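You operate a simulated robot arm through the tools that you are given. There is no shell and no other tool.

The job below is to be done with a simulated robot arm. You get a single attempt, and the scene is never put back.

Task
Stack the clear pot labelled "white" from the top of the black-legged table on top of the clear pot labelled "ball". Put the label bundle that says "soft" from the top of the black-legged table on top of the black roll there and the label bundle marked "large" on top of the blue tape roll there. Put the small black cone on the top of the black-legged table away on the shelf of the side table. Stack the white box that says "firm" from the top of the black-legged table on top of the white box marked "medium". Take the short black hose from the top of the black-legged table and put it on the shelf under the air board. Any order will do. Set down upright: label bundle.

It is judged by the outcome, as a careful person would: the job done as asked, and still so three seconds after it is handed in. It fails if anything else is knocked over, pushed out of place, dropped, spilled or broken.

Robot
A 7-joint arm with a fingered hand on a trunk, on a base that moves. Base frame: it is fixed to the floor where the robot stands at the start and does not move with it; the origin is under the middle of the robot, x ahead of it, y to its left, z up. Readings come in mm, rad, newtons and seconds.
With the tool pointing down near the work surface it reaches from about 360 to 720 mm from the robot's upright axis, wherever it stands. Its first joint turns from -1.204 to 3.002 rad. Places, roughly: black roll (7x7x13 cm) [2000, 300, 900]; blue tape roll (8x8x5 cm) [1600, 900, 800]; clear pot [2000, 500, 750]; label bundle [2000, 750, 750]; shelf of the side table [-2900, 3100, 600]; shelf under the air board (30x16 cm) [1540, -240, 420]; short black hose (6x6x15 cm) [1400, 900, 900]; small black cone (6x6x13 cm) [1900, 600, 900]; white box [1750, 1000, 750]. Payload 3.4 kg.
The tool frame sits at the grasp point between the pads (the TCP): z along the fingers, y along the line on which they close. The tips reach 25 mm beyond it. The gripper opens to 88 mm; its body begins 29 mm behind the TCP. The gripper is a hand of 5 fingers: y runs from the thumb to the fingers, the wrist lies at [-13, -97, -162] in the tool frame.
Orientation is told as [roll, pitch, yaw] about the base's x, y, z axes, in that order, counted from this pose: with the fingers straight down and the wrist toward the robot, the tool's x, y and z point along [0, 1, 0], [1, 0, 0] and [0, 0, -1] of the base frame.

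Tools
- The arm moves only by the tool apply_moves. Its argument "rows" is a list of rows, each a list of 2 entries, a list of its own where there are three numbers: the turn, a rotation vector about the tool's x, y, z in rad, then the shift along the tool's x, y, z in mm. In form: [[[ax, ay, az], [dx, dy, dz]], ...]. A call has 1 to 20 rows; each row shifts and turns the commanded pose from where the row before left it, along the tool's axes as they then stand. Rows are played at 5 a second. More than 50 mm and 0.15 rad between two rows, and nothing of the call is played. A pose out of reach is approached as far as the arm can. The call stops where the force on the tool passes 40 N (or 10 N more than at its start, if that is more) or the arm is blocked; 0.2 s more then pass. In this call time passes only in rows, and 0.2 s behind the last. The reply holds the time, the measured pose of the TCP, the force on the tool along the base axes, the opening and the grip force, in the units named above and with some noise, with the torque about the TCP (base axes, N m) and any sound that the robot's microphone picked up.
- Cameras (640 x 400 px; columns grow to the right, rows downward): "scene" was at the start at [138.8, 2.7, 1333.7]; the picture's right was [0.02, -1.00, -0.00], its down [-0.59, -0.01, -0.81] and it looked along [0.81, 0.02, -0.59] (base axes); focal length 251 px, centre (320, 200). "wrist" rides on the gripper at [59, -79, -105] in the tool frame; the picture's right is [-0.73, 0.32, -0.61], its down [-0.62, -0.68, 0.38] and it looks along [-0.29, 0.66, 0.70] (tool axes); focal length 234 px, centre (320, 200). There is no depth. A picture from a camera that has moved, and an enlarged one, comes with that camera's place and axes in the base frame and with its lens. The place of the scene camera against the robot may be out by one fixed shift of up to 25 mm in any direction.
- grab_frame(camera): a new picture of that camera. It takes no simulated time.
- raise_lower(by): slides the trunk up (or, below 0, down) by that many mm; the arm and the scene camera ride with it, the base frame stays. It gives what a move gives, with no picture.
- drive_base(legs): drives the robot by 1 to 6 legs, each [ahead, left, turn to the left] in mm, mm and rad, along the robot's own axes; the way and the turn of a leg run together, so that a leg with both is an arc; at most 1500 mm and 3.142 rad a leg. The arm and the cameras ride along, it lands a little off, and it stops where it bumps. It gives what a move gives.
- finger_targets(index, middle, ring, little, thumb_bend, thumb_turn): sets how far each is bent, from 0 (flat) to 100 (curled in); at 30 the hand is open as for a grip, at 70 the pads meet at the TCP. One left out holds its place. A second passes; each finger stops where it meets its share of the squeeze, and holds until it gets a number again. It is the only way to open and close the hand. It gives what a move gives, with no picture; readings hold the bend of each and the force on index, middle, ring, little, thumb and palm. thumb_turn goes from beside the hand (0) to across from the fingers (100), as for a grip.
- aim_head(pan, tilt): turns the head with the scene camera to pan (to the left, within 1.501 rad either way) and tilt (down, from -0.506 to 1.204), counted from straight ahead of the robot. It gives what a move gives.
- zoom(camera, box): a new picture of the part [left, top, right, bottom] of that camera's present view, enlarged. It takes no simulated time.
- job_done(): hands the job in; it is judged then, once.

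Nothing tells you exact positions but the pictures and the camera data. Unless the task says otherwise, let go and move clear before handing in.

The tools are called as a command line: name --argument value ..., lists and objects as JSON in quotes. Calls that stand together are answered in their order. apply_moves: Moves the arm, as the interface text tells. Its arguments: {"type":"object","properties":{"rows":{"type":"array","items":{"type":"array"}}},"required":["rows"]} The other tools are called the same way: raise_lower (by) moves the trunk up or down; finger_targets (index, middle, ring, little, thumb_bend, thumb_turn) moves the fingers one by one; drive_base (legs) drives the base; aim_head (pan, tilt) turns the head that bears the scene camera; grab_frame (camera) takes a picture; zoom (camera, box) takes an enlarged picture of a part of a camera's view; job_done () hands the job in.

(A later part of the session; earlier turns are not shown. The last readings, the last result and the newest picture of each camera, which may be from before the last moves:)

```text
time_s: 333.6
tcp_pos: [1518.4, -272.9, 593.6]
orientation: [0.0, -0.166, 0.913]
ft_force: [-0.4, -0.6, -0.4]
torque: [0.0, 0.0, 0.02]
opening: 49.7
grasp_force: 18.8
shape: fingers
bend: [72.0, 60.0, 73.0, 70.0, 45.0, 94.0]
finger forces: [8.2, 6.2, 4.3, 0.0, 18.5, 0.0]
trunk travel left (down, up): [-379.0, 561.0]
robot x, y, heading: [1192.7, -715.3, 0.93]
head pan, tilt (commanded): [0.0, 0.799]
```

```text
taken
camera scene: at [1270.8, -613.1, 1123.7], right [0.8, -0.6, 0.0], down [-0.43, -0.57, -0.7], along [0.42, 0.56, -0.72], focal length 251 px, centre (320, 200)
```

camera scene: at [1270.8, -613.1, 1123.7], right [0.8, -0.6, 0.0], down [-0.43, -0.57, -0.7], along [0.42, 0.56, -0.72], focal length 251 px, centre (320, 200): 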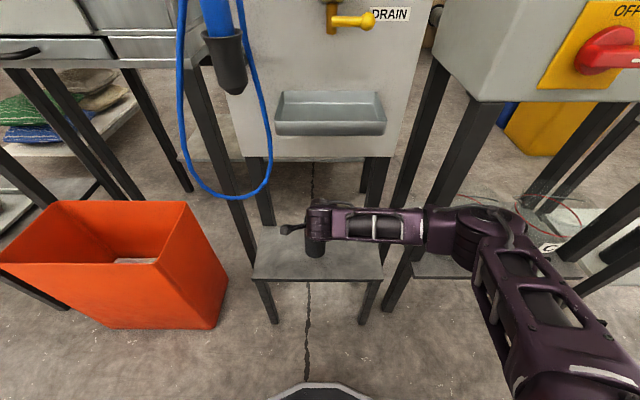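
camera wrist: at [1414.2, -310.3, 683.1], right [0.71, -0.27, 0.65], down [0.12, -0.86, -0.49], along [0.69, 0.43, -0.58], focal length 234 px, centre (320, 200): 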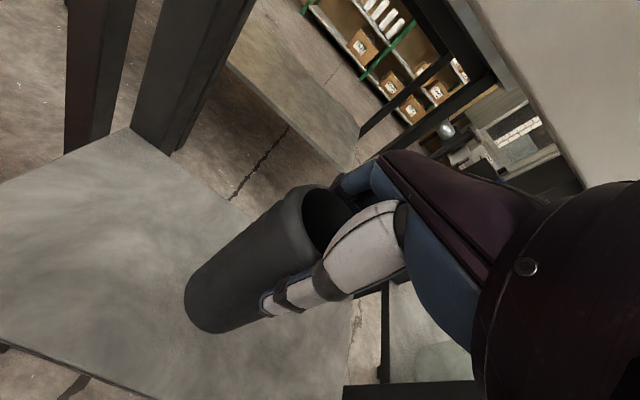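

Hose is over the shelf. Lowering onto it.

raise_lower --by -26

zoom --camera "wrist" --box '[0, 100, 400, 400]'

zoom --camera "scene" --box '[240, 180, 400, 300]'

```text
time_s: 334.3
tcp_pos: [1519.2, -272.5, 566.6]
orientation: [-0.001, -0.163, 0.916]
ft_force: [-0.4, -0.7, -1.0]
torque: [-0.02, 0.01, 0.03]
opening: 49.5
grasp_force: 18.3
shape: fingers
bend: [72.0, 60.0, 73.0, 70.0, 45.0, 94.0]
finger forces: [8.2, 6.2, 4.2, 0.1, 18.4, 0.0]
trunk travel left (down, up): [-353.0, 587.0]
robot x, y, heading: [1191.8, -717.0, 0.932]
head pan, tilt (commanded): [0.0, 0.799]
```

```text
1.33 times, centred on (200, 250) of wrist
camera zoom: at [1413.5, -310.5, 657.4], right [0.71, -0.27, 0.65], down [0.12, -0.86, -0.49], along [0.69, 0.43, -0.58], focal length 312 px, centre (480, 133)
```

zoom: 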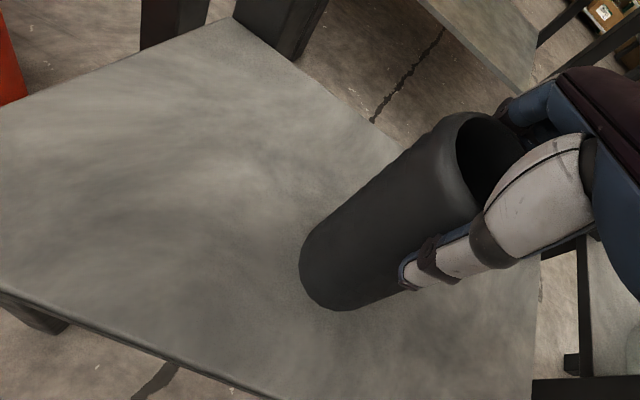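

```text
3.33 times, centred on (320, 240) of scene
camera zoom: at [1270.5, -613.4, 1097.6], right [0.8, -0.6, 0.0], down [-0.43, -0.57, -0.7], along [0.42, 0.56, -0.72], focal length 837 px, centre (320, 67)
```

zoom: 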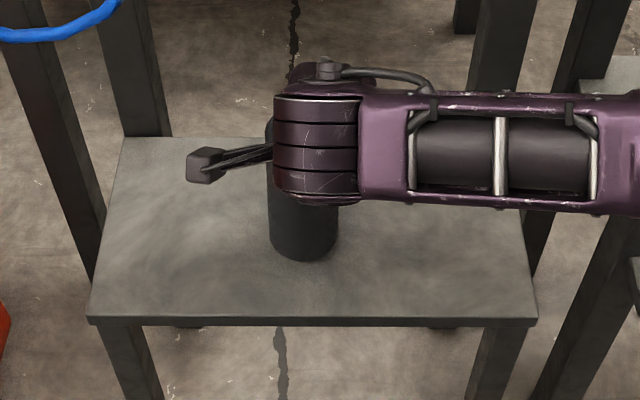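

raise_lower --by -5

raise_lower --by -2

raise_lower --by -2

```text
time_s: 334.8
tcp_pos: [1518.8, -271.9, 561.9]
orientation: [-0.001, -0.163, 0.913]
ft_force: [0.1, 0.7, -1.4]
torque: [0.01, -0.03, 0.0]
opening: 49.4
grasp_force: 18.0
shape: fingers
bend: [72.0, 60.0, 73.0, 70.0, 45.0, 94.0]
finger forces: [8.3, 6.2, 4.3, 0.0, 18.4, 0.0]
trunk travel left (down, up): [-348.0, 592.0]
robot x, y, heading: [1185.7, -716.3, 0.927]
head pan, tilt (commanded): [0.0, 0.799]
```

```text
time_s: 335.3
tcp_pos: [1518.8, -273.1, 559.6]
orientation: [-0.001, -0.163, 0.914]
ft_force: [-0.3, -0.3, -0.5]
torque: [0.01, 0.02, 0.01]
opening: 49.6
grasp_force: 18.6
shape: fingers
bend: [72.0, 60.0, 73.0, 70.0, 45.0, 94.0]
finger forces: [8.3, 6.3, 4.3, 0.0, 18.4, 0.0]
trunk travel left (down, up): [-346.0, 594.0]
robot x, y, heading: [1190.4, -721.3, 0.932]
head pan, tilt (commanded): [0.0, 0.799]
```

```text
time_s: 335.9
tcp_pos: [1519.1, -272.5, 558.2]
orientation: [0.0, -0.165, 0.914]
ft_force: [0.1, -1.0, -1.5]
torque: [-0.05, 0.01, 0.02]
opening: 49.5
grasp_force: 18.7
shape: fingers
bend: [72.0, 60.0, 73.0, 70.0, 45.0, 94.0]
finger forces: [8.2, 6.1, 4.3, 0.0, 18.3, 0.0]
trunk travel left (down, up): [-344.0, 596.0]
robot x, y, heading: [1192.9, -719.0, 0.932]
head pan, tilt (commanded): [0.0, 0.799]
```

raise_lower --by -2

raise_lower --by -2

raise_lower --by -2

```text
time_s: 336.4
tcp_pos: [1517.8, -270.9, 557.4]
orientation: [-0.001, -0.165, 0.915]
ft_force: [-0.1, 0.4, -0.2]
torque: [0.01, 0.0, 0.0]
opening: 49.8
grasp_force: 18.9
shape: fingers
bend: [72.0, 60.0, 73.0, 70.0, 45.0, 94.0]
finger forces: [8.2, 6.2, 4.3, 0.0, 18.4, 0.0]
trunk travel left (down, up): [-342.0, 598.0]
robot x, y, heading: [1189.2, -721.6, 0.929]
head pan, tilt (commanded): [0.0, 0.799]
```

```text
time_s: 336.9
tcp_pos: [1518.5, -271.5, 554.8]
orientation: [0.0, -0.166, 0.916]
ft_force: [-1.2, -0.3, 3.7]
torque: [-0.04, 0.01, -0.02]
opening: 49.5
grasp_force: 19.1
shape: fingers
bend: [72.0, 60.0, 73.0, 70.0, 45.0, 94.0]
finger forces: [8.2, 6.3, 4.4, 0.1, 19.5, 0.1]
trunk travel left (down, up): [-340.0, 600.0]
robot x, y, heading: [1195.6, -718.1, 0.93]
head pan, tilt (commanded): [0.0, 0.799]
```

```text
time_s: 337.4
tcp_pos: [1517.8, -272.1, 553.8]
orientation: [0.002, -0.169, 0.916]
ft_force: [-1.7, -0.5, 12.5]
torque: [-0.08, 0.03, -0.01]
opening: 49.5
grasp_force: 20.1
shape: fingers
bend: [72.0, 60.0, 73.0, 70.0, 45.0, 94.0]
finger forces: [8.4, 6.6, 4.3, 0.0, 21.9, 0.0]
trunk travel left (down, up): [-338.0, 602.0]
robot x, y, heading: [1190.8, -716.9, 0.927]
head pan, tilt (commanded): [0.0, 0.799]
```

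Contact made (12 N). Checking that the hose stands flat before releasing.

zoom --camera "scene" --box '[260, 190, 380, 290]'

zoom --camera "wrist" --box '[150, 130, 400, 350]'

```text
4.00 times, centred on (320, 240) of scene
camera zoom: at [1269.3, -614.8, 1083.1], right [0.8, -0.6, 0.0], down [-0.43, -0.57, -0.7], along [0.42, 0.56, -0.72], focal length 1004 px, centre (320, 40)
```

zoom: 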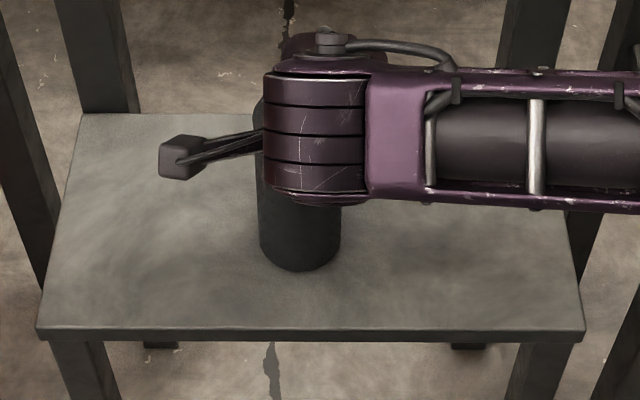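

```text
1.82 times, centred on (275, 240) of wrist
camera zoom: at [1412.6, -310.9, 644.5], right [0.71, -0.27, 0.65], down [0.12, -0.86, -0.49], along [0.69, 0.43, -0.58], focal length 426 px, centre (402, 127)
```

zoom: 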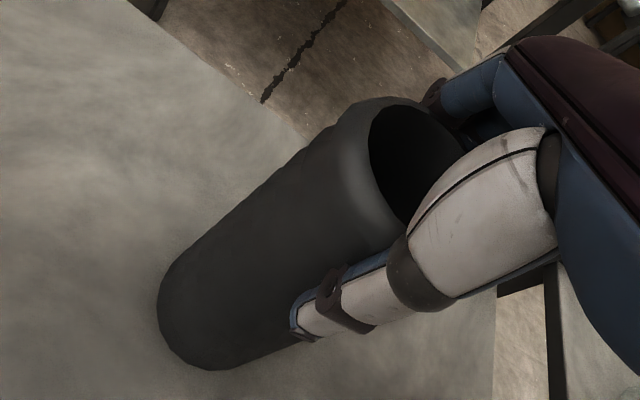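

zoom --camera "wrist" --box '[280, 160, 380, 250]'

```text
4.44 times, centred on (330, 205) of wrist
camera zoom: at [1412.6, -310.9, 644.5], right [0.71, -0.27, 0.65], down [0.12, -0.86, -0.49], along [0.69, 0.43, -0.58], focal length 1041 px, centre (276, 178)
```

zoom: 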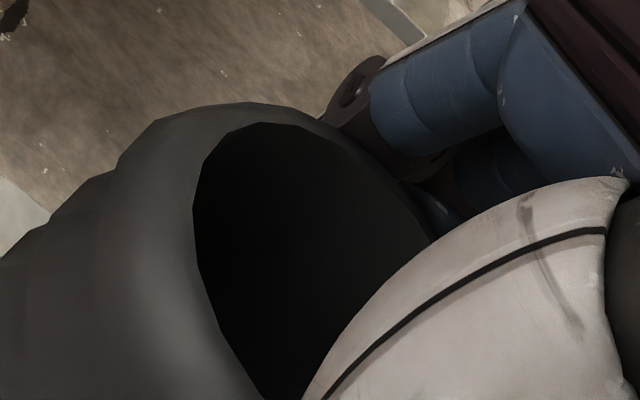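

Fingers are outside the rim. Releasing in stages.

finger_targets --index 45 --middle 52 --ring 60 --little 60 --thumb_bend 39

zoom --camera "scene" --box '[260, 190, 380, 290]'

```text
time_s: 338.4
tcp_pos: [1517.9, -272.4, 552.7]
orientation: [0.001, -0.167, 0.916]
ft_force: [-3.3, -0.2, 14.3]
torque: [-0.12, 0.21, -0.03]
opening: 63.8
grasp_force: 6.4
shape: fingers
bend: [44.0, 52.0, 60.0, 60.0, 38.0, 97.0]
finger forces: [2.9, 0.0, 0.0, 0.0, 9.7, 0.0]
trunk travel left (down, up): [-338.0, 602.0]
robot x, y, heading: [1193.6, -717.8, 0.932]
head pan, tilt (commanded): [0.0, 0.799]
```

```text
4.00 times, centred on (320, 240) of scene
camera zoom: at [1269.1, -615.1, 1083.0], right [0.8, -0.6, 0.0], down [-0.43, -0.57, -0.7], along [0.42, 0.56, -0.72], focal length 1004 px, centre (320, 40)
```

zoom: 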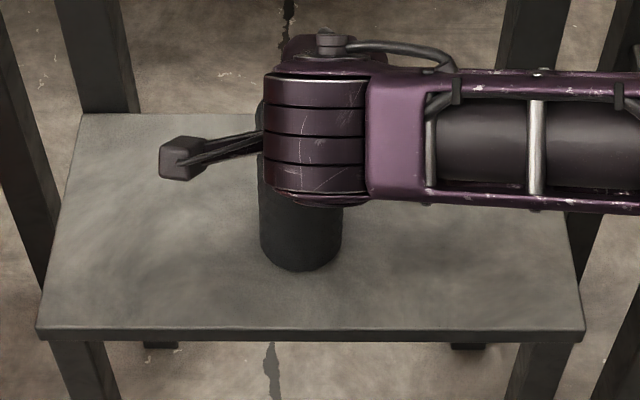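

raise_lower --by 3

finger_targets --index 30 --middle 30 --ring 30 --little 30 --thumb_bend 28

finger_targets --index 15 --middle 15 --ring 15 --little 15 --thumb_bend 15

grab_frame --camera "wrist"

zoom --camera "scene" --box '[260, 190, 380, 290]'

```text
time_s: 338.9
tcp_pos: [1518.2, -273.9, 554.7]
orientation: [-0.001, -0.165, 0.915]
ft_force: [-0.8, -0.5, 4.7]
torque: [-0.08, 0.07, 0.0]
opening: 63.5
grasp_force: 4.0
shape: fingers
bend: [44.0, 52.0, 60.0, 60.0, 38.0, 97.0]
finger forces: [2.7, 0.0, 0.0, 0.1, 5.1, 0.0]
trunk travel left (down, up): [-341.0, 599.0]
robot x, y, heading: [1191.4, -716.8, 0.926]
head pan, tilt (commanded): [0.0, 0.799]
```

```text
time_s: 339.9
tcp_pos: [1517.1, -272.0, 555.3]
orientation: [-0.001, -0.166, 0.913]
ft_force: [0.1, 0.2, 0.5]
torque: [-0.04, 0.0, 0.03]
opening: 86.3
grasp_force: 0.2
shape: fingers
bend: [30.0, 30.0, 30.0, 30.0, 28.0, 97.0]
finger forces: [0.1, 0.0, 0.1, 0.0, 1.0, 0.1]
trunk travel left (down, up): [-341.0, 599.0]
robot x, y, heading: [1190.3, -720.3, 0.926]
head pan, tilt (commanded): [0.0, 0.799]
```

```text
time_s: 340.9
tcp_pos: [1517.6, -272.6, 554.9]
orientation: [-0.001, -0.162, 0.914]
ft_force: [-1.0, 0.6, -0.5]
torque: [0.0, -0.01, -0.03]
opening: 112.3
grasp_force: 0.2
shape: fingers
bend: [15.0, 15.0, 15.0, 15.0, 15.0, 97.0]
finger forces: [0.0, 0.0, 0.0, 0.0, 0.3, 0.0]
trunk travel left (down, up): [-341.0, 599.0]
robot x, y, heading: [1191.0, -718.4, 0.929]
head pan, tilt (commanded): [0.0, 0.799]
```

```text
taken
camera wrist: at [1413.5, -310.5, 645.5], right [0.71, -0.27, 0.65], down [0.12, -0.86, -0.49], along [0.69, 0.43, -0.58], focal length 234 px, centre (320, 200)
```

wrist: 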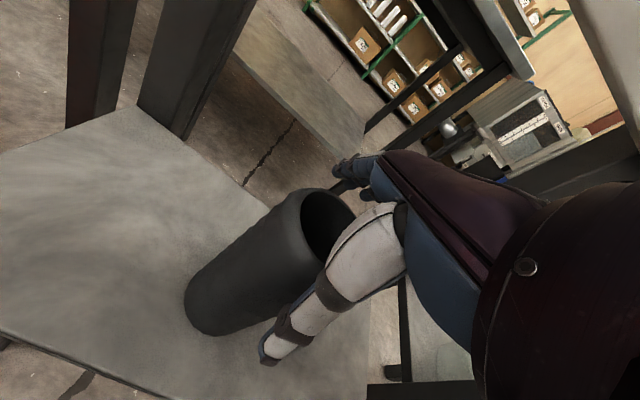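

```text
4.00 times, centred on (320, 240) of scene
camera zoom: at [1270.5, -613.4, 1085.7], right [0.8, -0.6, 0.0], down [-0.43, -0.57, -0.7], along [0.42, 0.56, -0.72], focal length 1004 px, centre (320, 40)
```

zoom: 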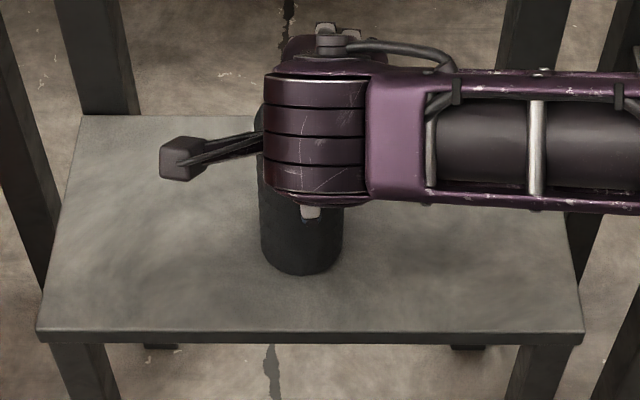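

Hose stands by itself on the shelf. Rising straight up 70 mm (still below the tray), then backing the hand out.

raise_lower --by 70

grab_frame --camera "wrist"

grab_frame --camera "scene"

```text
time_s: 342.0
tcp_pos: [1518.5, -271.8, 626.2]
orientation: [0.001, -0.163, 0.915]
ft_force: [0.5, -0.4, -1.1]
torque: [0.0, -0.02, 0.01]
opening: 112.3
grasp_force: 0.0
shape: fingers
bend: [15.0, 15.0, 15.0, 15.0, 15.0, 97.0]
finger forces: [0.0, 0.0, 0.1, 0.1, 0.1, 0.1]
trunk travel left (down, up): [-411.0, 529.0]
robot x, y, heading: [1193.2, -716.8, 0.927]
head pan, tilt (commanded): [0.0, 0.799]
```

```text
taken
camera wrist: at [1413.6, -310.4, 715.4], right [0.71, -0.27, 0.65], down [0.12, -0.86, -0.49], along [0.69, 0.43, -0.58], focal length 234 px, centre (320, 200)
```

wrist: 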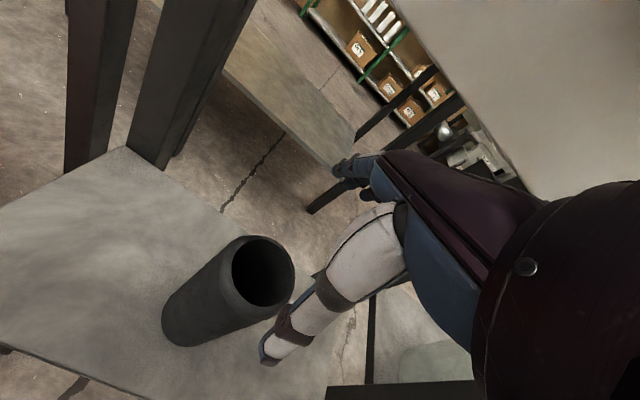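

```text
taken
camera scene: at [1270.8, -613.3, 1155.7], right [0.8, -0.6, 0.0], down [-0.43, -0.57, -0.7], along [0.42, 0.56, -0.72], focal length 251 px, centre (320, 200)
```

scene: 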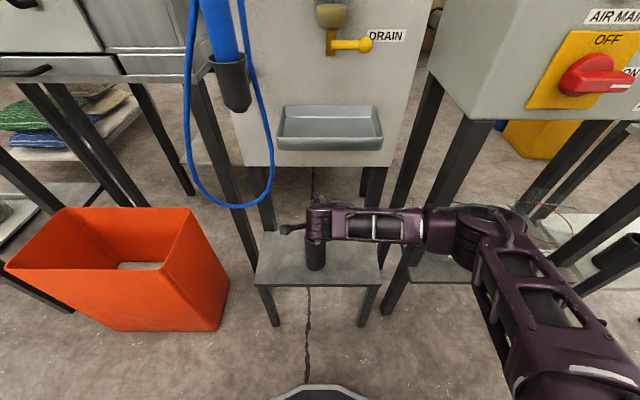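

drive_base --legs '[[-300, 0, 0]]'

grab_frame --camera "scene"

```text
time_s: 344.1
tcp_pos: [1334.3, -516.1, 626.0]
orientation: [-0.001, -0.165, 0.919]
ft_force: [0.5, 0.7, -0.8]
torque: [0.03, -0.01, 0.0]
opening: 112.3
grasp_force: 0.2
shape: fingers
bend: [15.0, 15.0, 15.0, 15.0, 15.0, 97.0]
finger forces: [0.1, 0.0, 0.1, 0.0, 0.1, 0.1]
trunk travel left (down, up): [-411.0, 529.0]
robot x, y, heading: [1008.8, -964.4, 0.927]
head pan, tilt (commanded): [0.0, 0.799]
```

```text
taken
camera scene: at [1086.9, -858.7, 1155.8], right [0.8, -0.6, 0.0], down [-0.43, -0.57, -0.7], along [0.42, 0.56, -0.72], focal length 251 px, centre (320, 200)
```

scene: 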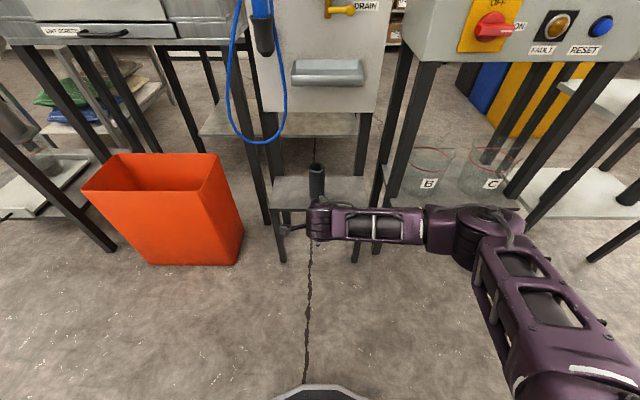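

The hose is on the shelf under the air board. Now I'll tuck the hand in, raise the trunk for travel, and head back around to the table for the cone.

apply_moves --rows '[[[0.055, 0, 0], [0, -30, -5]], [[0.055, 0, 0], [0, -30, -3]], [[0.055, 0, 0], [0, -30, 0]]]'

raise_lower --by 500

grab_frame --camera "scene"

```text
time_s: 344.9
tcp_pos: [1279.8, -588.9, 623.5]
orientation: [0.0, 0.002, 0.918]
ft_force: [0.4, 0.2, -0.6]
torque: [0.0, -0.04, 0.04]
opening: 112.2
grasp_force: 0.0
shape: fingers
bend: [15.0, 15.0, 15.0, 15.0, 15.0, 97.0]
finger forces: [0.0, 0.0, 0.0, 0.0, 0.1, 0.0]
trunk travel left (down, up): [-411.0, 529.0]
robot x, y, heading: [1009.1, -963.8, 0.933]
head pan, tilt (commanded): [0.0, 0.799]
```

```text
refused: 500 is not a number from -400 to 400
```

```text
taken
camera scene: at [1087.0, -858.4, 1155.7], right [0.8, -0.6, 0.0], down [-0.43, -0.57, -0.7], along [0.42, 0.56, -0.72], focal length 251 px, centre (320, 200)
```

scene: 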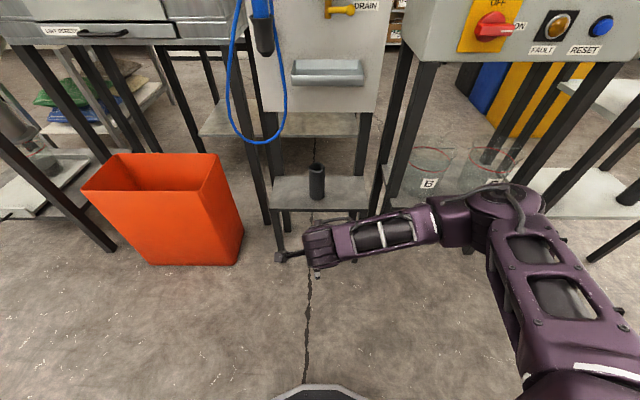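

raise_lower --by 400

drive_base --legs '[[-60, 0, 0], [0, -1200, 0]]'

aim_head --pan -1.0 --tilt 0.5

grab_frame --camera "scene"

```text
time_s: 348.7
tcp_pos: [1279.2, -588.5, 1021.7]
orientation: [0.0, 0.001, 0.918]
ft_force: [-0.5, -0.4, 0.3]
torque: [0.0, -0.04, 0.01]
opening: 112.2
grasp_force: 0.1
shape: fingers
bend: [15.0, 15.0, 15.0, 15.0, 15.0, 97.0]
finger forces: [0.1, 0.0, 0.0, 0.0, 0.0, 0.0]
trunk travel left (down, up): [-811.0, 129.0]
robot x, y, heading: [1010.2, -962.5, 0.929]
head pan, tilt (commanded): [0.0, 0.799]
```

```text
time_s: 355.4
tcp_pos: [2206.0, -1356.7, 1024.7]
orientation: [-0.001, 0.0, 0.913]
ft_force: [-0.1, -1.1, -0.1]
torque: [0.01, -0.01, 0.04]
opening: 112.2
grasp_force: 0.0
shape: fingers
bend: [15.0, 15.0, 15.0, 15.0, 15.0, 97.0]
finger forces: [0.0, 0.0, 0.0, 0.1, 0.0, 0.0]
trunk travel left (down, up): [-811.0, 129.0]
robot x, y, heading: [1931.0, -1729.1, 0.927]
head pan, tilt (commanded): [0.0, 0.799]
```

```text
time_s: 356.6
tcp_pos: [2206.2, -1357.5, 1024.2]
orientation: [-0.001, 0.0, 0.912]
ft_force: [-0.2, -0.2, 0.1]
torque: [-0.03, 0.0, 0.03]
opening: 112.0
grasp_force: 0.0
shape: fingers
bend: [15.0, 15.0, 15.0, 15.0, 15.0, 97.0]
finger forces: [0.0, 0.0, 0.0, 0.1, 0.0, 0.0]
trunk travel left (down, up): [-811.0, 129.0]
robot x, y, heading: [1929.2, -1732.2, 0.931]
head pan, tilt (commanded): [-1.0, 0.499]
```

```text
taken
camera scene: at [2053.8, -1696.8, 1581.6], right [-0.07, -1.0, 0.0], down [-0.48, 0.04, -0.88], along [0.88, -0.06, -0.48], focal length 251 px, centre (320, 200)
```

scene: 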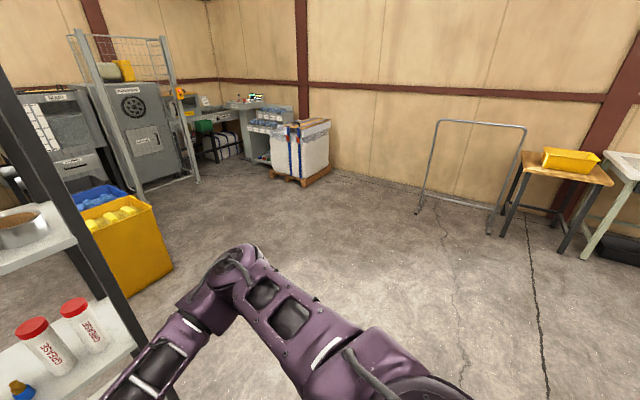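

drive_base --legs '[[125, -617, 0], [1137, -448, 0]]'

drive_base --legs '[[0, 0, 1.18]]'

aim_head --pan 0.3 --tilt 0.55

grab_frame --camera "scene"

```text
time_s: 366.1
tcp_pos: [3823.3, -961.9, 1023.2]
orientation: [0.001, -0.001, 0.927]
ft_force: [0.2, 0.0, 0.3]
torque: [0.03, 0.0, 0.02]
opening: 112.1
grasp_force: 0.1
shape: fingers
bend: [15.0, 15.0, 15.0, 15.0, 15.0, 97.0]
finger forces: [0.1, 0.0, 0.0, 0.1, 0.0, 0.1]
trunk travel left (down, up): [-811.0, 129.0]
robot x, y, heading: [3556.1, -1343.9, 0.94]
head pan, tilt (commanded): [-1.0, 0.499]
```

```text
time_s: 369.4
tcp_pos: [3298.3, -951.9, 1024.5]
orientation: [0.001, 0.002, 2.129]
ft_force: [0.2, 0.2, 0.8]
torque: [0.01, 0.01, 0.01]
opening: 112.4
grasp_force: 0.0
shape: fingers
bend: [15.0, 15.0, 15.0, 15.0, 15.0, 97.0]
finger forces: [0.0, 0.1, 0.0, 0.1, 0.0, 0.0]
trunk travel left (down, up): [-811.0, 129.0]
robot x, y, heading: [3555.8, -1337.1, 2.14]
head pan, tilt (commanded): [-1.0, 0.499]
```

```text
time_s: 370.9
tcp_pos: [3299.3, -952.6, 1023.8]
orientation: [-0.001, 0.002, 2.127]
ft_force: [-0.1, 0.3, 0.1]
torque: [0.0, 0.04, -0.02]
opening: 112.1
grasp_force: 0.1
shape: fingers
bend: [15.0, 15.0, 15.0, 15.0, 15.0, 97.0]
finger forces: [0.1, 0.1, 0.0, 0.0, 0.1, 0.1]
trunk travel left (down, up): [-811.0, 129.0]
robot x, y, heading: [3556.2, -1338.5, 2.14]
head pan, tilt (commanded): [0.3, 0.55]
```

```text
taken
camera scene: at [3460.0, -1238.4, 1577.1], right [0.65, 0.76, 0.0], down [0.4, -0.34, -0.85], along [-0.65, 0.55, -0.52], focal length 251 px, centre (320, 200)
```

scene: 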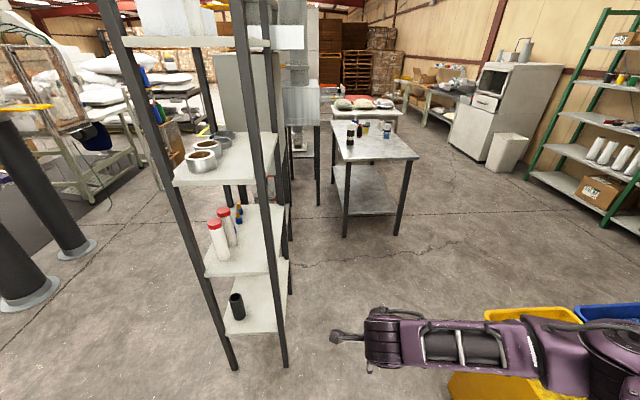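

raise_lower --by 100

drive_base --legs '[[1450, 0, 0], [527, -784, 0]]'

drive_base --legs '[[0, 0, 1.929], [0, -860, 0]]'

aim_head --pan 0.0 --tilt 0.75

grab_frame --camera "scene"

```text
time_s: 372.2
tcp_pos: [3300.5, -951.9, 1123.8]
orientation: [0.0, 0.001, 2.127]
ft_force: [-0.1, 0.8, -0.6]
torque: [0.0, -0.02, 0.0]
opening: 112.0
grasp_force: 0.1
shape: fingers
bend: [15.0, 15.0, 15.0, 15.0, 15.0, 97.0]
finger forces: [0.1, 0.0, 0.1, 0.0, 0.0, 0.0]
trunk travel left (down, up): [-911.0, 29.0]
robot x, y, heading: [3554.5, -1343.0, 2.138]
head pan, tilt (commanded): [0.3, 0.55]
```

```text
time_s: 384.2
tcp_pos: [2846.0, 1162.3, 1124.4]
orientation: [0.001, 0.001, 2.153]
ft_force: [0.7, -0.6, -0.2]
torque: [0.01, -0.04, 0.0]
opening: 112.4
grasp_force: 0.0
shape: fingers
bend: [15.0, 15.0, 15.0, 15.0, 15.0, 97.0]
finger forces: [0.0, 0.1, 0.0, 0.0, 0.1, 0.0]
trunk travel left (down, up): [-911.0, 29.0]
robot x, y, heading: [3112.1, 783.3, 2.165]
head pan, tilt (commanded): [0.3, 0.55]
```

```text
time_s: 393.4
tcp_pos: [2144.8, 891.9, 1123.2]
orientation: [-0.001, 0.0, -2.19]
ft_force: [0.1, -0.4, 1.2]
torque: [0.03, -0.01, -0.02]
opening: 112.2
grasp_force: 0.0
shape: fingers
bend: [15.0, 15.0, 15.0, 15.0, 15.0, 97.0]
finger forces: [0.1, 0.0, 0.1, 0.1, 0.0, 0.0]
trunk travel left (down, up): [-911.0, 29.0]
robot x, y, heading: [2402.3, 1276.8, -2.178]
head pan, tilt (commanded): [0.3, 0.55]
```

```text
time_s: 394.2
tcp_pos: [2143.9, 891.6, 1124.1]
orientation: [0.001, -0.002, -2.19]
ft_force: [-0.7, 0.4, -0.9]
torque: [0.0, 0.03, 0.0]
opening: 112.3
grasp_force: 0.1
shape: fingers
bend: [15.0, 15.0, 15.0, 15.0, 15.0, 97.0]
finger forces: [0.0, 0.1, 0.1, 0.0, 0.1, 0.1]
trunk travel left (down, up): [-911.0, 29.0]
robot x, y, heading: [2403.7, 1276.0, -2.18]
head pan, tilt (commanded): [0.0, 0.75]
```

```text
taken
camera scene: at [2329.1, 1167.8, 1659.7], right [-0.82, 0.57, 0.0], down [0.39, 0.56, -0.73], along [-0.42, -0.6, -0.68], focal length 251 px, centre (320, 200)
```

scene: 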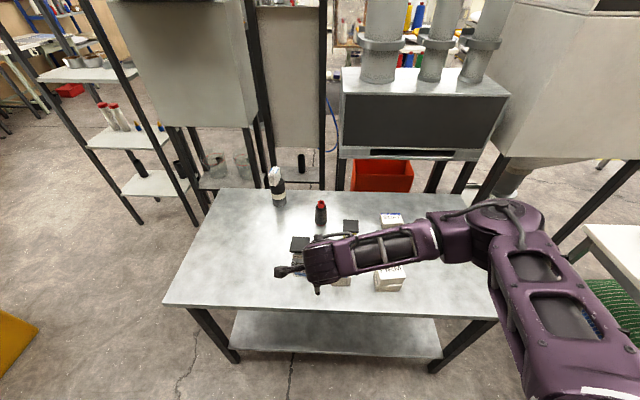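

drive_base --legs '[[0, 50, -0.034], [190, 0, 0]]'

grab_frame --camera "wrist"

grab_frame --camera "scene"

```text
time_s: 396.3
tcp_pos: [2057.5, 717.8, 1125.1]
orientation: [-0.001, 0.0, -2.224]
ft_force: [-0.1, 0.0, 0.3]
torque: [0.0, -0.01, -0.03]
opening: 112.1
grasp_force: 0.1
shape: fingers
bend: [15.0, 15.0, 15.0, 15.0, 15.0, 97.0]
finger forces: [0.0, 0.1, 0.0, 0.0, 0.1, 0.1]
trunk travel left (down, up): [-911.0, 29.0]
robot x, y, heading: [2328.4, 1095.9, -2.209]
head pan, tilt (commanded): [0.0, 0.75]
```

```text
taken
camera wrist: at [2152.4, 746.0, 1229.3], right [-0.77, 0.18, 0.61], down [-0.08, 0.92, -0.38], along [-0.63, -0.35, -0.7], focal length 234 px, centre (320, 200)
```

wrist: 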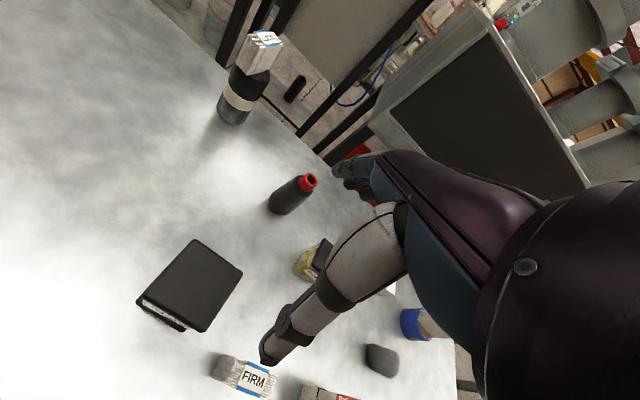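

```text
taken
camera scene: at [2252.8, 988.4, 1659.9], right [-0.8, 0.6, 0.0], down [0.41, 0.55, -0.73], along [-0.44, -0.59, -0.68], focal length 251 px, centre (320, 200)
```

scene: 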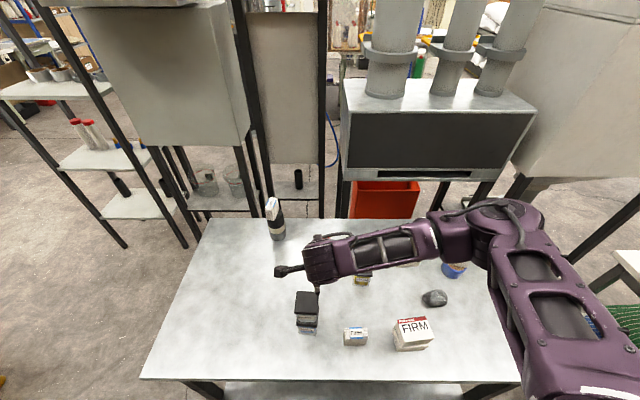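

zoom --camera "wrist" --box '[240, 150, 360, 240]'

```text
4.44 times, centred on (300, 195) of wrist
camera zoom: at [2152.4, 746.0, 1229.3], right [-0.77, 0.18, 0.61], down [-0.08, 0.92, -0.38], along [-0.63, -0.35, -0.7], focal length 1041 px, centre (409, 222)
```

zoom: 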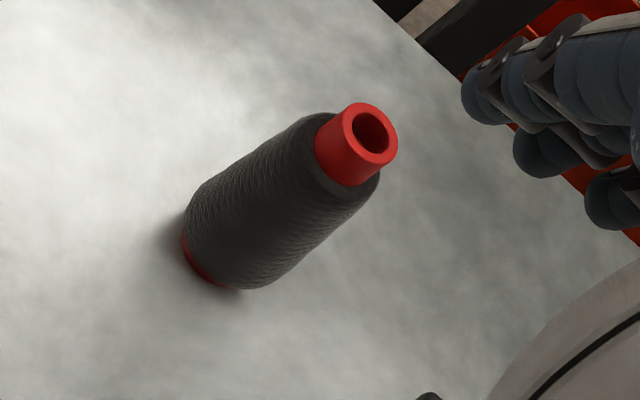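

Cone axis is at (−28, +209) mm. The hand is over the pot stack, so I'll tilt slightly and move forward at height first, then lower.

apply_moves --rows '[[[-0.07, 0, 0], [-10, 10, 0]], [[-0.07, 0, 0], [-10, 20, 3]], [[-0.06, 0, 0], [-8, 30, 5]], [[0, 0, 0], [0, 39, 8]], [[0, 0, 0], [0, 30, 6]]]'

grab_frame --camera "wrist"

grab_frame --camera "scene"

```text
time_s: 397.5
tcp_pos: [1954.9, 629.7, 1120.0]
orientation: [-0.002, -0.199, -2.223]
ft_force: [0.3, 0.1, -0.4]
torque: [0.0, 0.0, 0.01]
opening: 112.1
grasp_force: 0.0
shape: fingers
bend: [15.0, 15.0, 15.0, 15.0, 15.0, 97.0]
finger forces: [0.0, 0.1, 0.0, 0.1, 0.0, 0.0]
trunk travel left (down, up): [-911.0, 29.0]
robot x, y, heading: [2333.7, 1091.6, -2.213]
head pan, tilt (commanded): [0.0, 0.75]
```

```text
taken
camera wrist: at [2060.3, 672.8, 1207.3], right [-0.7, 0.28, 0.66], down [-0.14, 0.85, -0.51], along [-0.71, -0.44, -0.55], focal length 234 px, centre (320, 200)
```

wrist: 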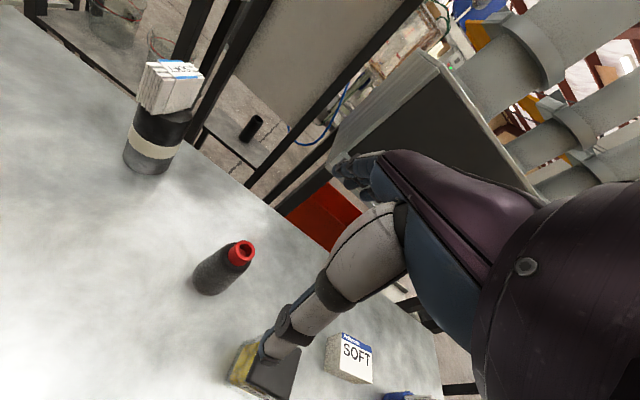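

```text
taken
camera scene: at [2251.8, 985.3, 1659.6], right [-0.8, 0.6, 0.0], down [0.41, 0.55, -0.73], along [-0.44, -0.59, -0.68], focal length 251 px, centre (320, 200)
```

scene: 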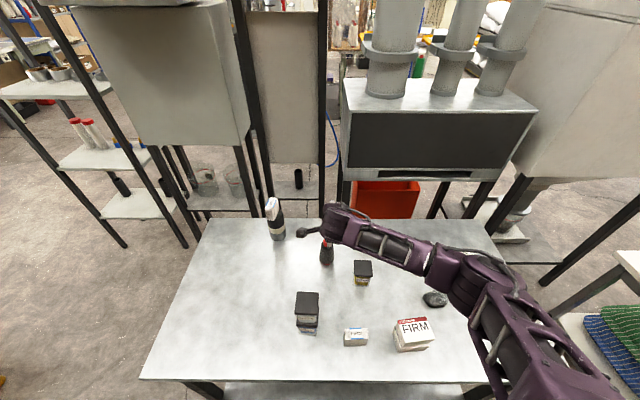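

raise_lower --by -105

apply_moves --rows '[[[0, 0, 0], [0, 34, 7]], [[0, 0, 0], [0, 34, 7]]]'

grab_frame --camera "wrist"

zoom --camera "wrist" --box '[180, 200, 340, 340]'

grab_frame --camera "scene"

```text
time_s: 398.8
tcp_pos: [1954.0, 630.4, 1016.5]
orientation: [0.001, -0.201, -2.224]
ft_force: [0.3, 0.7, 0.9]
torque: [-0.01, 0.01, 0.01]
opening: 112.2
grasp_force: 0.1
shape: fingers
bend: [15.0, 15.0, 15.0, 15.0, 15.0, 97.0]
finger forces: [0.0, 0.0, 0.1, 0.0, 0.1, 0.0]
trunk travel left (down, up): [-806.0, 134.0]
robot x, y, heading: [2325.8, 1093.8, -2.21]
head pan, tilt (commanded): [0.0, 0.75]
```

```text
time_s: 399.4
tcp_pos: [1910.8, 573.7, 1015.9]
orientation: [-0.002, -0.197, -2.223]
ft_force: [-0.5, 0.5, 0.1]
torque: [-0.04, 0.02, 0.0]
opening: 112.4
grasp_force: 0.0
shape: fingers
bend: [15.0, 15.0, 15.0, 15.0, 15.0, 97.0]
finger forces: [0.0, 0.1, 0.0, 0.1, 0.0, 0.0]
trunk travel left (down, up): [-806.0, 134.0]
robot x, y, heading: [2328.2, 1096.5, -2.215]
head pan, tilt (commanded): [0.0, 0.75]
```

```text
taken
camera wrist: at [2017.7, 617.2, 1103.0], right [-0.7, 0.28, 0.66], down [-0.14, 0.85, -0.51], along [-0.71, -0.44, -0.55], focal length 234 px, centre (320, 200)
```

wrist: 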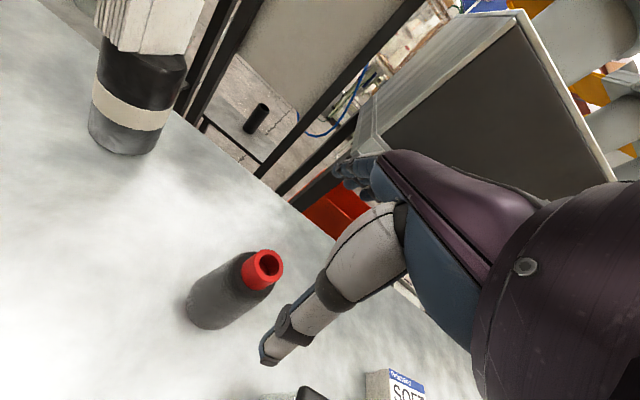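

```text
2.86 times, centred on (260, 270) of wrist
camera zoom: at [2017.7, 617.2, 1103.0], right [-0.7, 0.28, 0.66], down [-0.14, 0.85, -0.51], along [-0.71, -0.44, -0.55], focal length 669 px, centre (491, 0)
```

zoom: 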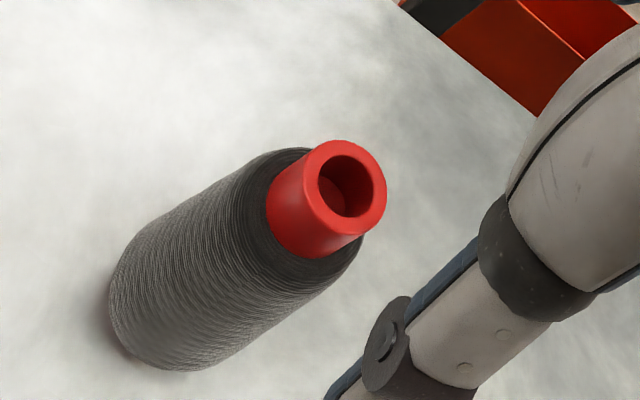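

```text
taken
camera scene: at [2252.2, 985.0, 1554.6], right [-0.8, 0.6, 0.0], down [0.41, 0.55, -0.73], along [-0.44, -0.59, -0.68], focal length 251 px, centre (320, 200)
```

scene: 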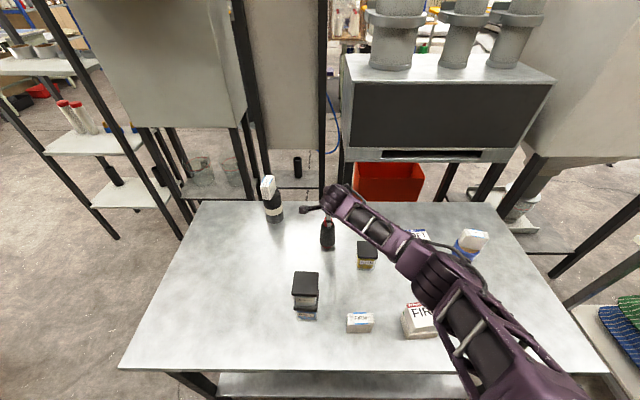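

Nearly over the cone. Small correction, then lowering.

apply_moves --rows '[[[0, 0, 0], [2, 8.4, 1.7]]]'

raise_lower --by -50

zoom --camera "wrist" --box '[180, 160, 400, 360]'

zoom --camera "scene" --box '[240, 160, 440, 300]'

```text
time_s: 399.8
tcp_pos: [1909.6, 564.9, 1016.2]
orientation: [0.001, -0.198, -2.226]
ft_force: [1.0, 0.4, -0.1]
torque: [0.04, 0.0, 0.02]
opening: 112.3
grasp_force: 0.1
shape: fingers
bend: [15.0, 15.0, 15.0, 15.0, 15.0, 97.0]
finger forces: [0.0, 0.1, 0.0, 0.1, 0.1, 0.0]
trunk travel left (down, up): [-806.0, 134.0]
robot x, y, heading: [2329.0, 1089.3, -2.21]
head pan, tilt (commanded): [0.0, 0.75]
```

```text
time_s: 400.8
tcp_pos: [1909.1, 567.5, 966.9]
orientation: [0.0, -0.199, -2.224]
ft_force: [-0.7, -0.2, 0.1]
torque: [0.03, 0.0, 0.01]
opening: 112.3
grasp_force: 0.0
shape: fingers
bend: [15.0, 15.0, 15.0, 15.0, 15.0, 97.0]
finger forces: [0.0, 0.0, 0.0, 0.0, 0.0, 0.1]
trunk travel left (down, up): [-756.0, 184.0]
robot x, y, heading: [2331.7, 1092.1, -2.213]
head pan, tilt (commanded): [0.0, 0.75]
```

```text
2.00 times, centred on (290, 260) of wrist
camera zoom: at [2014.6, 610.1, 1053.5], right [-0.7, 0.28, 0.66], down [-0.14, 0.85, -0.51], along [-0.71, -0.45, -0.55], focal length 468 px, centre (380, 80)
```

zoom: 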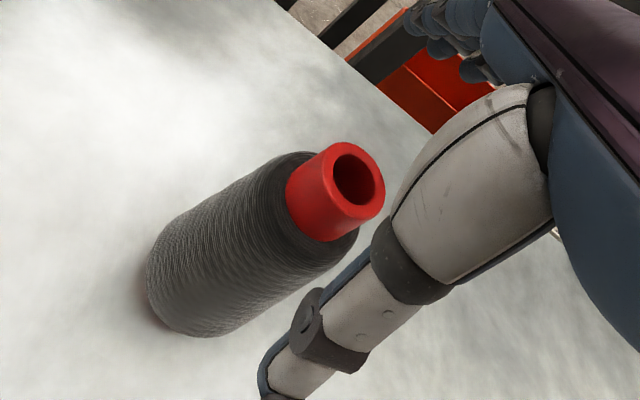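

```text
2.86 times, centred on (340, 230) of scene
camera zoom: at [2252.1, 986.6, 1504.7], right [-0.8, 0.6, 0.0], down [0.41, 0.55, -0.73], along [-0.44, -0.59, -0.68], focal length 717 px, centre (263, 114)
```

zoom: 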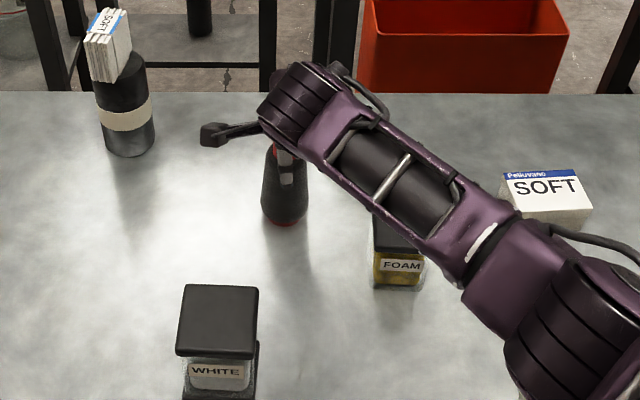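

raise_lower --by -25

raise_lower --by -12

zoom --camera "wrist" --box '[180, 160, 400, 360]'

```text
time_s: 401.5
tcp_pos: [1907.5, 566.4, 941.0]
orientation: [0.0, -0.198, -2.224]
ft_force: [-0.8, 0.0, 0.6]
torque: [-0.02, -0.01, 0.0]
opening: 112.3
grasp_force: 0.0
shape: fingers
bend: [15.0, 15.0, 15.0, 15.0, 15.0, 97.0]
finger forces: [0.1, 0.0, 0.0, 0.0, 0.0, 0.0]
trunk travel left (down, up): [-731.0, 209.0]
robot x, y, heading: [2328.3, 1094.8, -2.216]
head pan, tilt (commanded): [0.0, 0.75]
```

```text
time_s: 402.1
tcp_pos: [1908.7, 566.2, 930.1]
orientation: [0.0, -0.199, -2.223]
ft_force: [0.0, -0.3, -0.2]
torque: [-0.02, 0.0, 0.01]
opening: 112.4
grasp_force: 0.0
shape: fingers
bend: [15.0, 15.0, 15.0, 15.0, 15.0, 97.0]
finger forces: [0.0, 0.0, 0.1, 0.0, 0.2, 0.0]
trunk travel left (down, up): [-719.0, 221.0]
robot x, y, heading: [2328.6, 1095.1, -2.208]
head pan, tilt (commanded): [0.0, 0.75]
```

```text
2.00 times, centred on (290, 260) of wrist
camera zoom: at [2014.6, 610.1, 1016.4], right [-0.7, 0.28, 0.66], down [-0.14, 0.85, -0.51], along [-0.71, -0.45, -0.55], focal length 468 px, centre (380, 80)
```

zoom: 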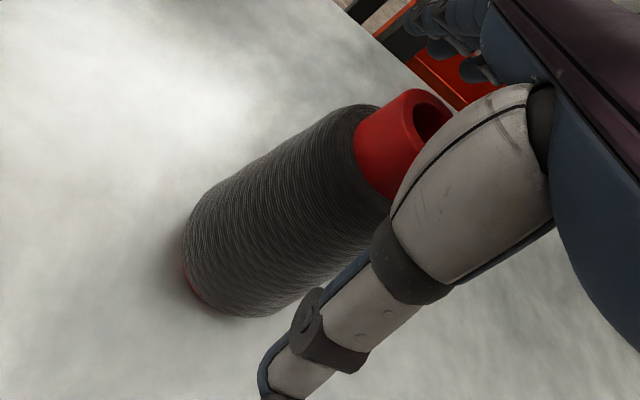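

raise_lower --by -6

finger_targets --index 72 --middle 72 --ring 72 --little 60 --thumb_bend 72

grab_frame --camera "wrist"

zoom --camera "scene" --box '[240, 160, 440, 300]'

```text
time_s: 402.6
tcp_pos: [1909.3, 566.9, 923.8]
orientation: [0.0, -0.201, -2.223]
ft_force: [1.0, 0.0, 0.4]
torque: [0.02, 0.02, 0.01]
opening: 112.3
grasp_force: 0.1
shape: fingers
bend: [15.0, 15.0, 15.0, 15.0, 15.0, 97.0]
finger forces: [0.0, 0.0, 0.1, 0.0, 0.0, 0.0]
trunk travel left (down, up): [-713.0, 227.0]
robot x, y, heading: [2328.6, 1089.9, -2.208]
head pan, tilt (commanded): [0.0, 0.75]
```

```text
time_s: 403.6
tcp_pos: [1909.1, 566.8, 924.8]
orientation: [0.001, -0.2, -2.223]
ft_force: [-1.2, -1.0, 5.4]
torque: [-0.04, 0.05, 0.03]
opening: 34.2
grasp_force: 14.8
shape: fingers
bend: [59.0, 62.0, 72.0, 60.0, 51.0, 95.0]
finger forces: [7.7, 7.5, 0.9, 0.1, 13.3, 0.1]
trunk travel left (down, up): [-713.0, 227.0]
robot x, y, heading: [2333.4, 1089.9, -2.213]
head pan, tilt (commanded): [0.0, 0.75]
```

```text
taken
camera wrist: at [2014.6, 610.4, 1011.3], right [-0.7, 0.29, 0.66], down [-0.14, 0.85, -0.51], along [-0.71, -0.45, -0.55], focal length 234 px, centre (320, 200)
```

wrist: 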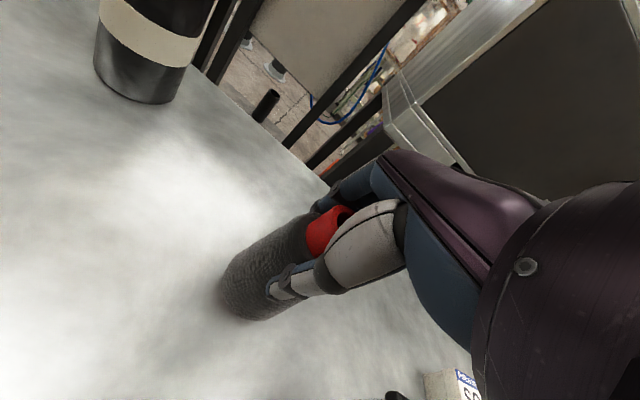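

```text
2.86 times, centred on (340, 230) of scene
camera zoom: at [2252.2, 987.3, 1461.8], right [-0.8, 0.6, 0.0], down [0.41, 0.55, -0.73], along [-0.44, -0.59, -0.68], focal length 717 px, centre (263, 114)
```

zoom: 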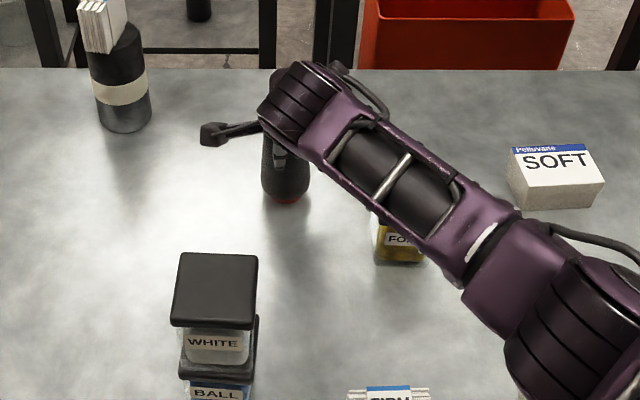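

Cone gripped. Lifting by trunk.

raise_lower --by 60

zoom --camera "wrist" --box '[180, 160, 400, 360]'

zoom --camera "scene" --box '[240, 160, 440, 300]'

```text
time_s: 404.6
tcp_pos: [1908.7, 567.9, 982.9]
orientation: [0.001, -0.199, -2.221]
ft_force: [-0.7, -0.5, -0.3]
torque: [-0.01, 0.0, -0.03]
opening: 34.5
grasp_force: 13.3
shape: fingers
bend: [59.0, 62.0, 72.0, 60.0, 50.0, 95.0]
finger forces: [6.7, 6.7, 0.6, 0.0, 13.2, 0.1]
trunk travel left (down, up): [-773.0, 167.0]
robot x, y, heading: [2327.0, 1090.6, -2.211]
head pan, tilt (commanded): [0.0, 0.75]
```

```text
2.00 times, centred on (290, 260) of wrist
camera zoom: at [2014.4, 609.9, 1070.2], right [-0.7, 0.28, 0.66], down [-0.14, 0.85, -0.51], along [-0.7, -0.45, -0.55], focal length 468 px, centre (380, 80)
```

zoom: 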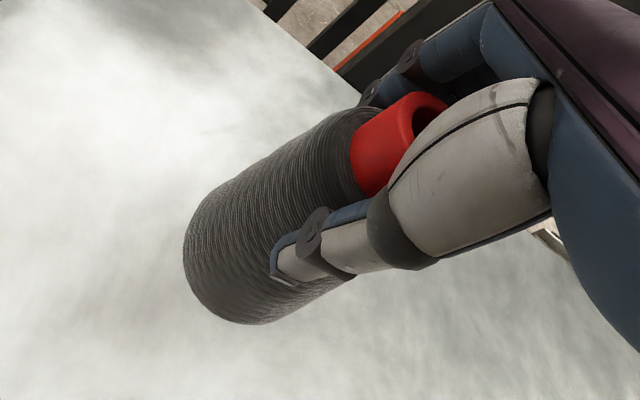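

```text
2.86 times, centred on (340, 230) of scene
camera zoom: at [2251.6, 986.2, 1521.7], right [-0.8, 0.6, 0.0], down [0.41, 0.55, -0.73], along [-0.44, -0.59, -0.68], focal length 717 px, centre (263, 114)
```

zoom: 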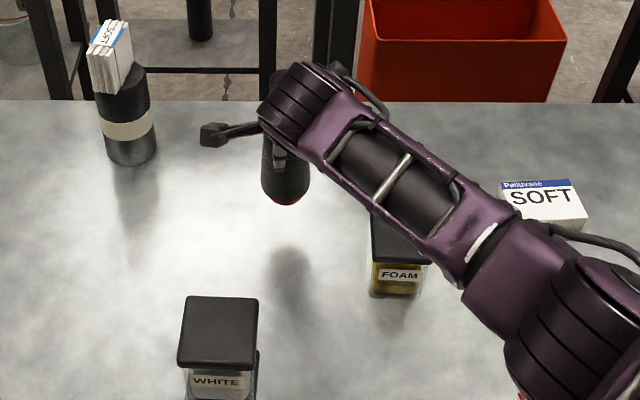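

Cone is secure. I'll raise fully and back the base away from the table before folding the arm, so any arm reconfiguration happens in free space.

raise_lower --by 155

drive_base --legs '[[-500, 0, 0]]'

grab_frame --camera "scene"

```text
time_s: 406.4
tcp_pos: [1908.2, 567.4, 1138.6]
orientation: [0.001, -0.198, -2.223]
ft_force: [-0.1, -0.1, -0.9]
torque: [0.01, -0.01, 0.01]
opening: 34.6
grasp_force: 13.5
shape: fingers
bend: [59.0, 62.0, 72.0, 60.0, 50.0, 95.0]
finger forces: [6.7, 6.7, 0.7, 0.0, 13.2, 0.0]
trunk travel left (down, up): [-928.0, 12.0]
robot x, y, heading: [2329.3, 1098.0, -2.209]
head pan, tilt (commanded): [0.0, 0.75]
```

```text
time_s: 409.4
tcp_pos: [2208.4, 967.1, 1138.1]
orientation: [0.0, -0.198, -2.219]
ft_force: [0.8, 0.6, -1.5]
torque: [0.0, -0.01, -0.01]
opening: 34.4
grasp_force: 13.9
shape: fingers
bend: [59.0, 62.0, 72.0, 60.0, 50.0, 95.0]
finger forces: [6.5, 6.8, 0.7, 0.0, 13.2, 0.0]
trunk travel left (down, up): [-928.0, 12.0]
robot x, y, heading: [2632.1, 1496.2, -2.21]
head pan, tilt (commanded): [0.0, 0.75]
```

```text
taken
camera scene: at [2550.1, 1387.8, 1676.6], right [-0.8, 0.59, 0.0], down [0.41, 0.55, -0.73], along [-0.43, -0.59, -0.68], focal length 251 px, centre (320, 200)
```

scene: 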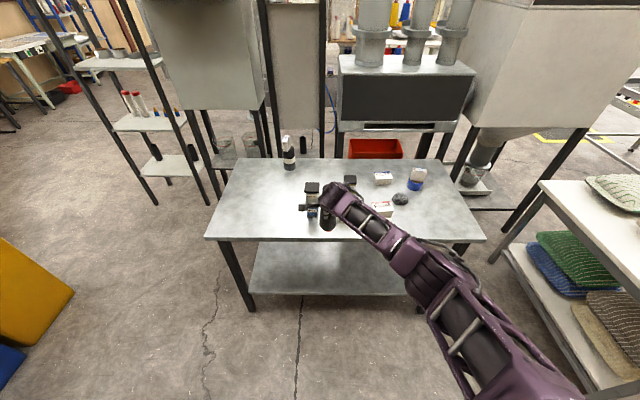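

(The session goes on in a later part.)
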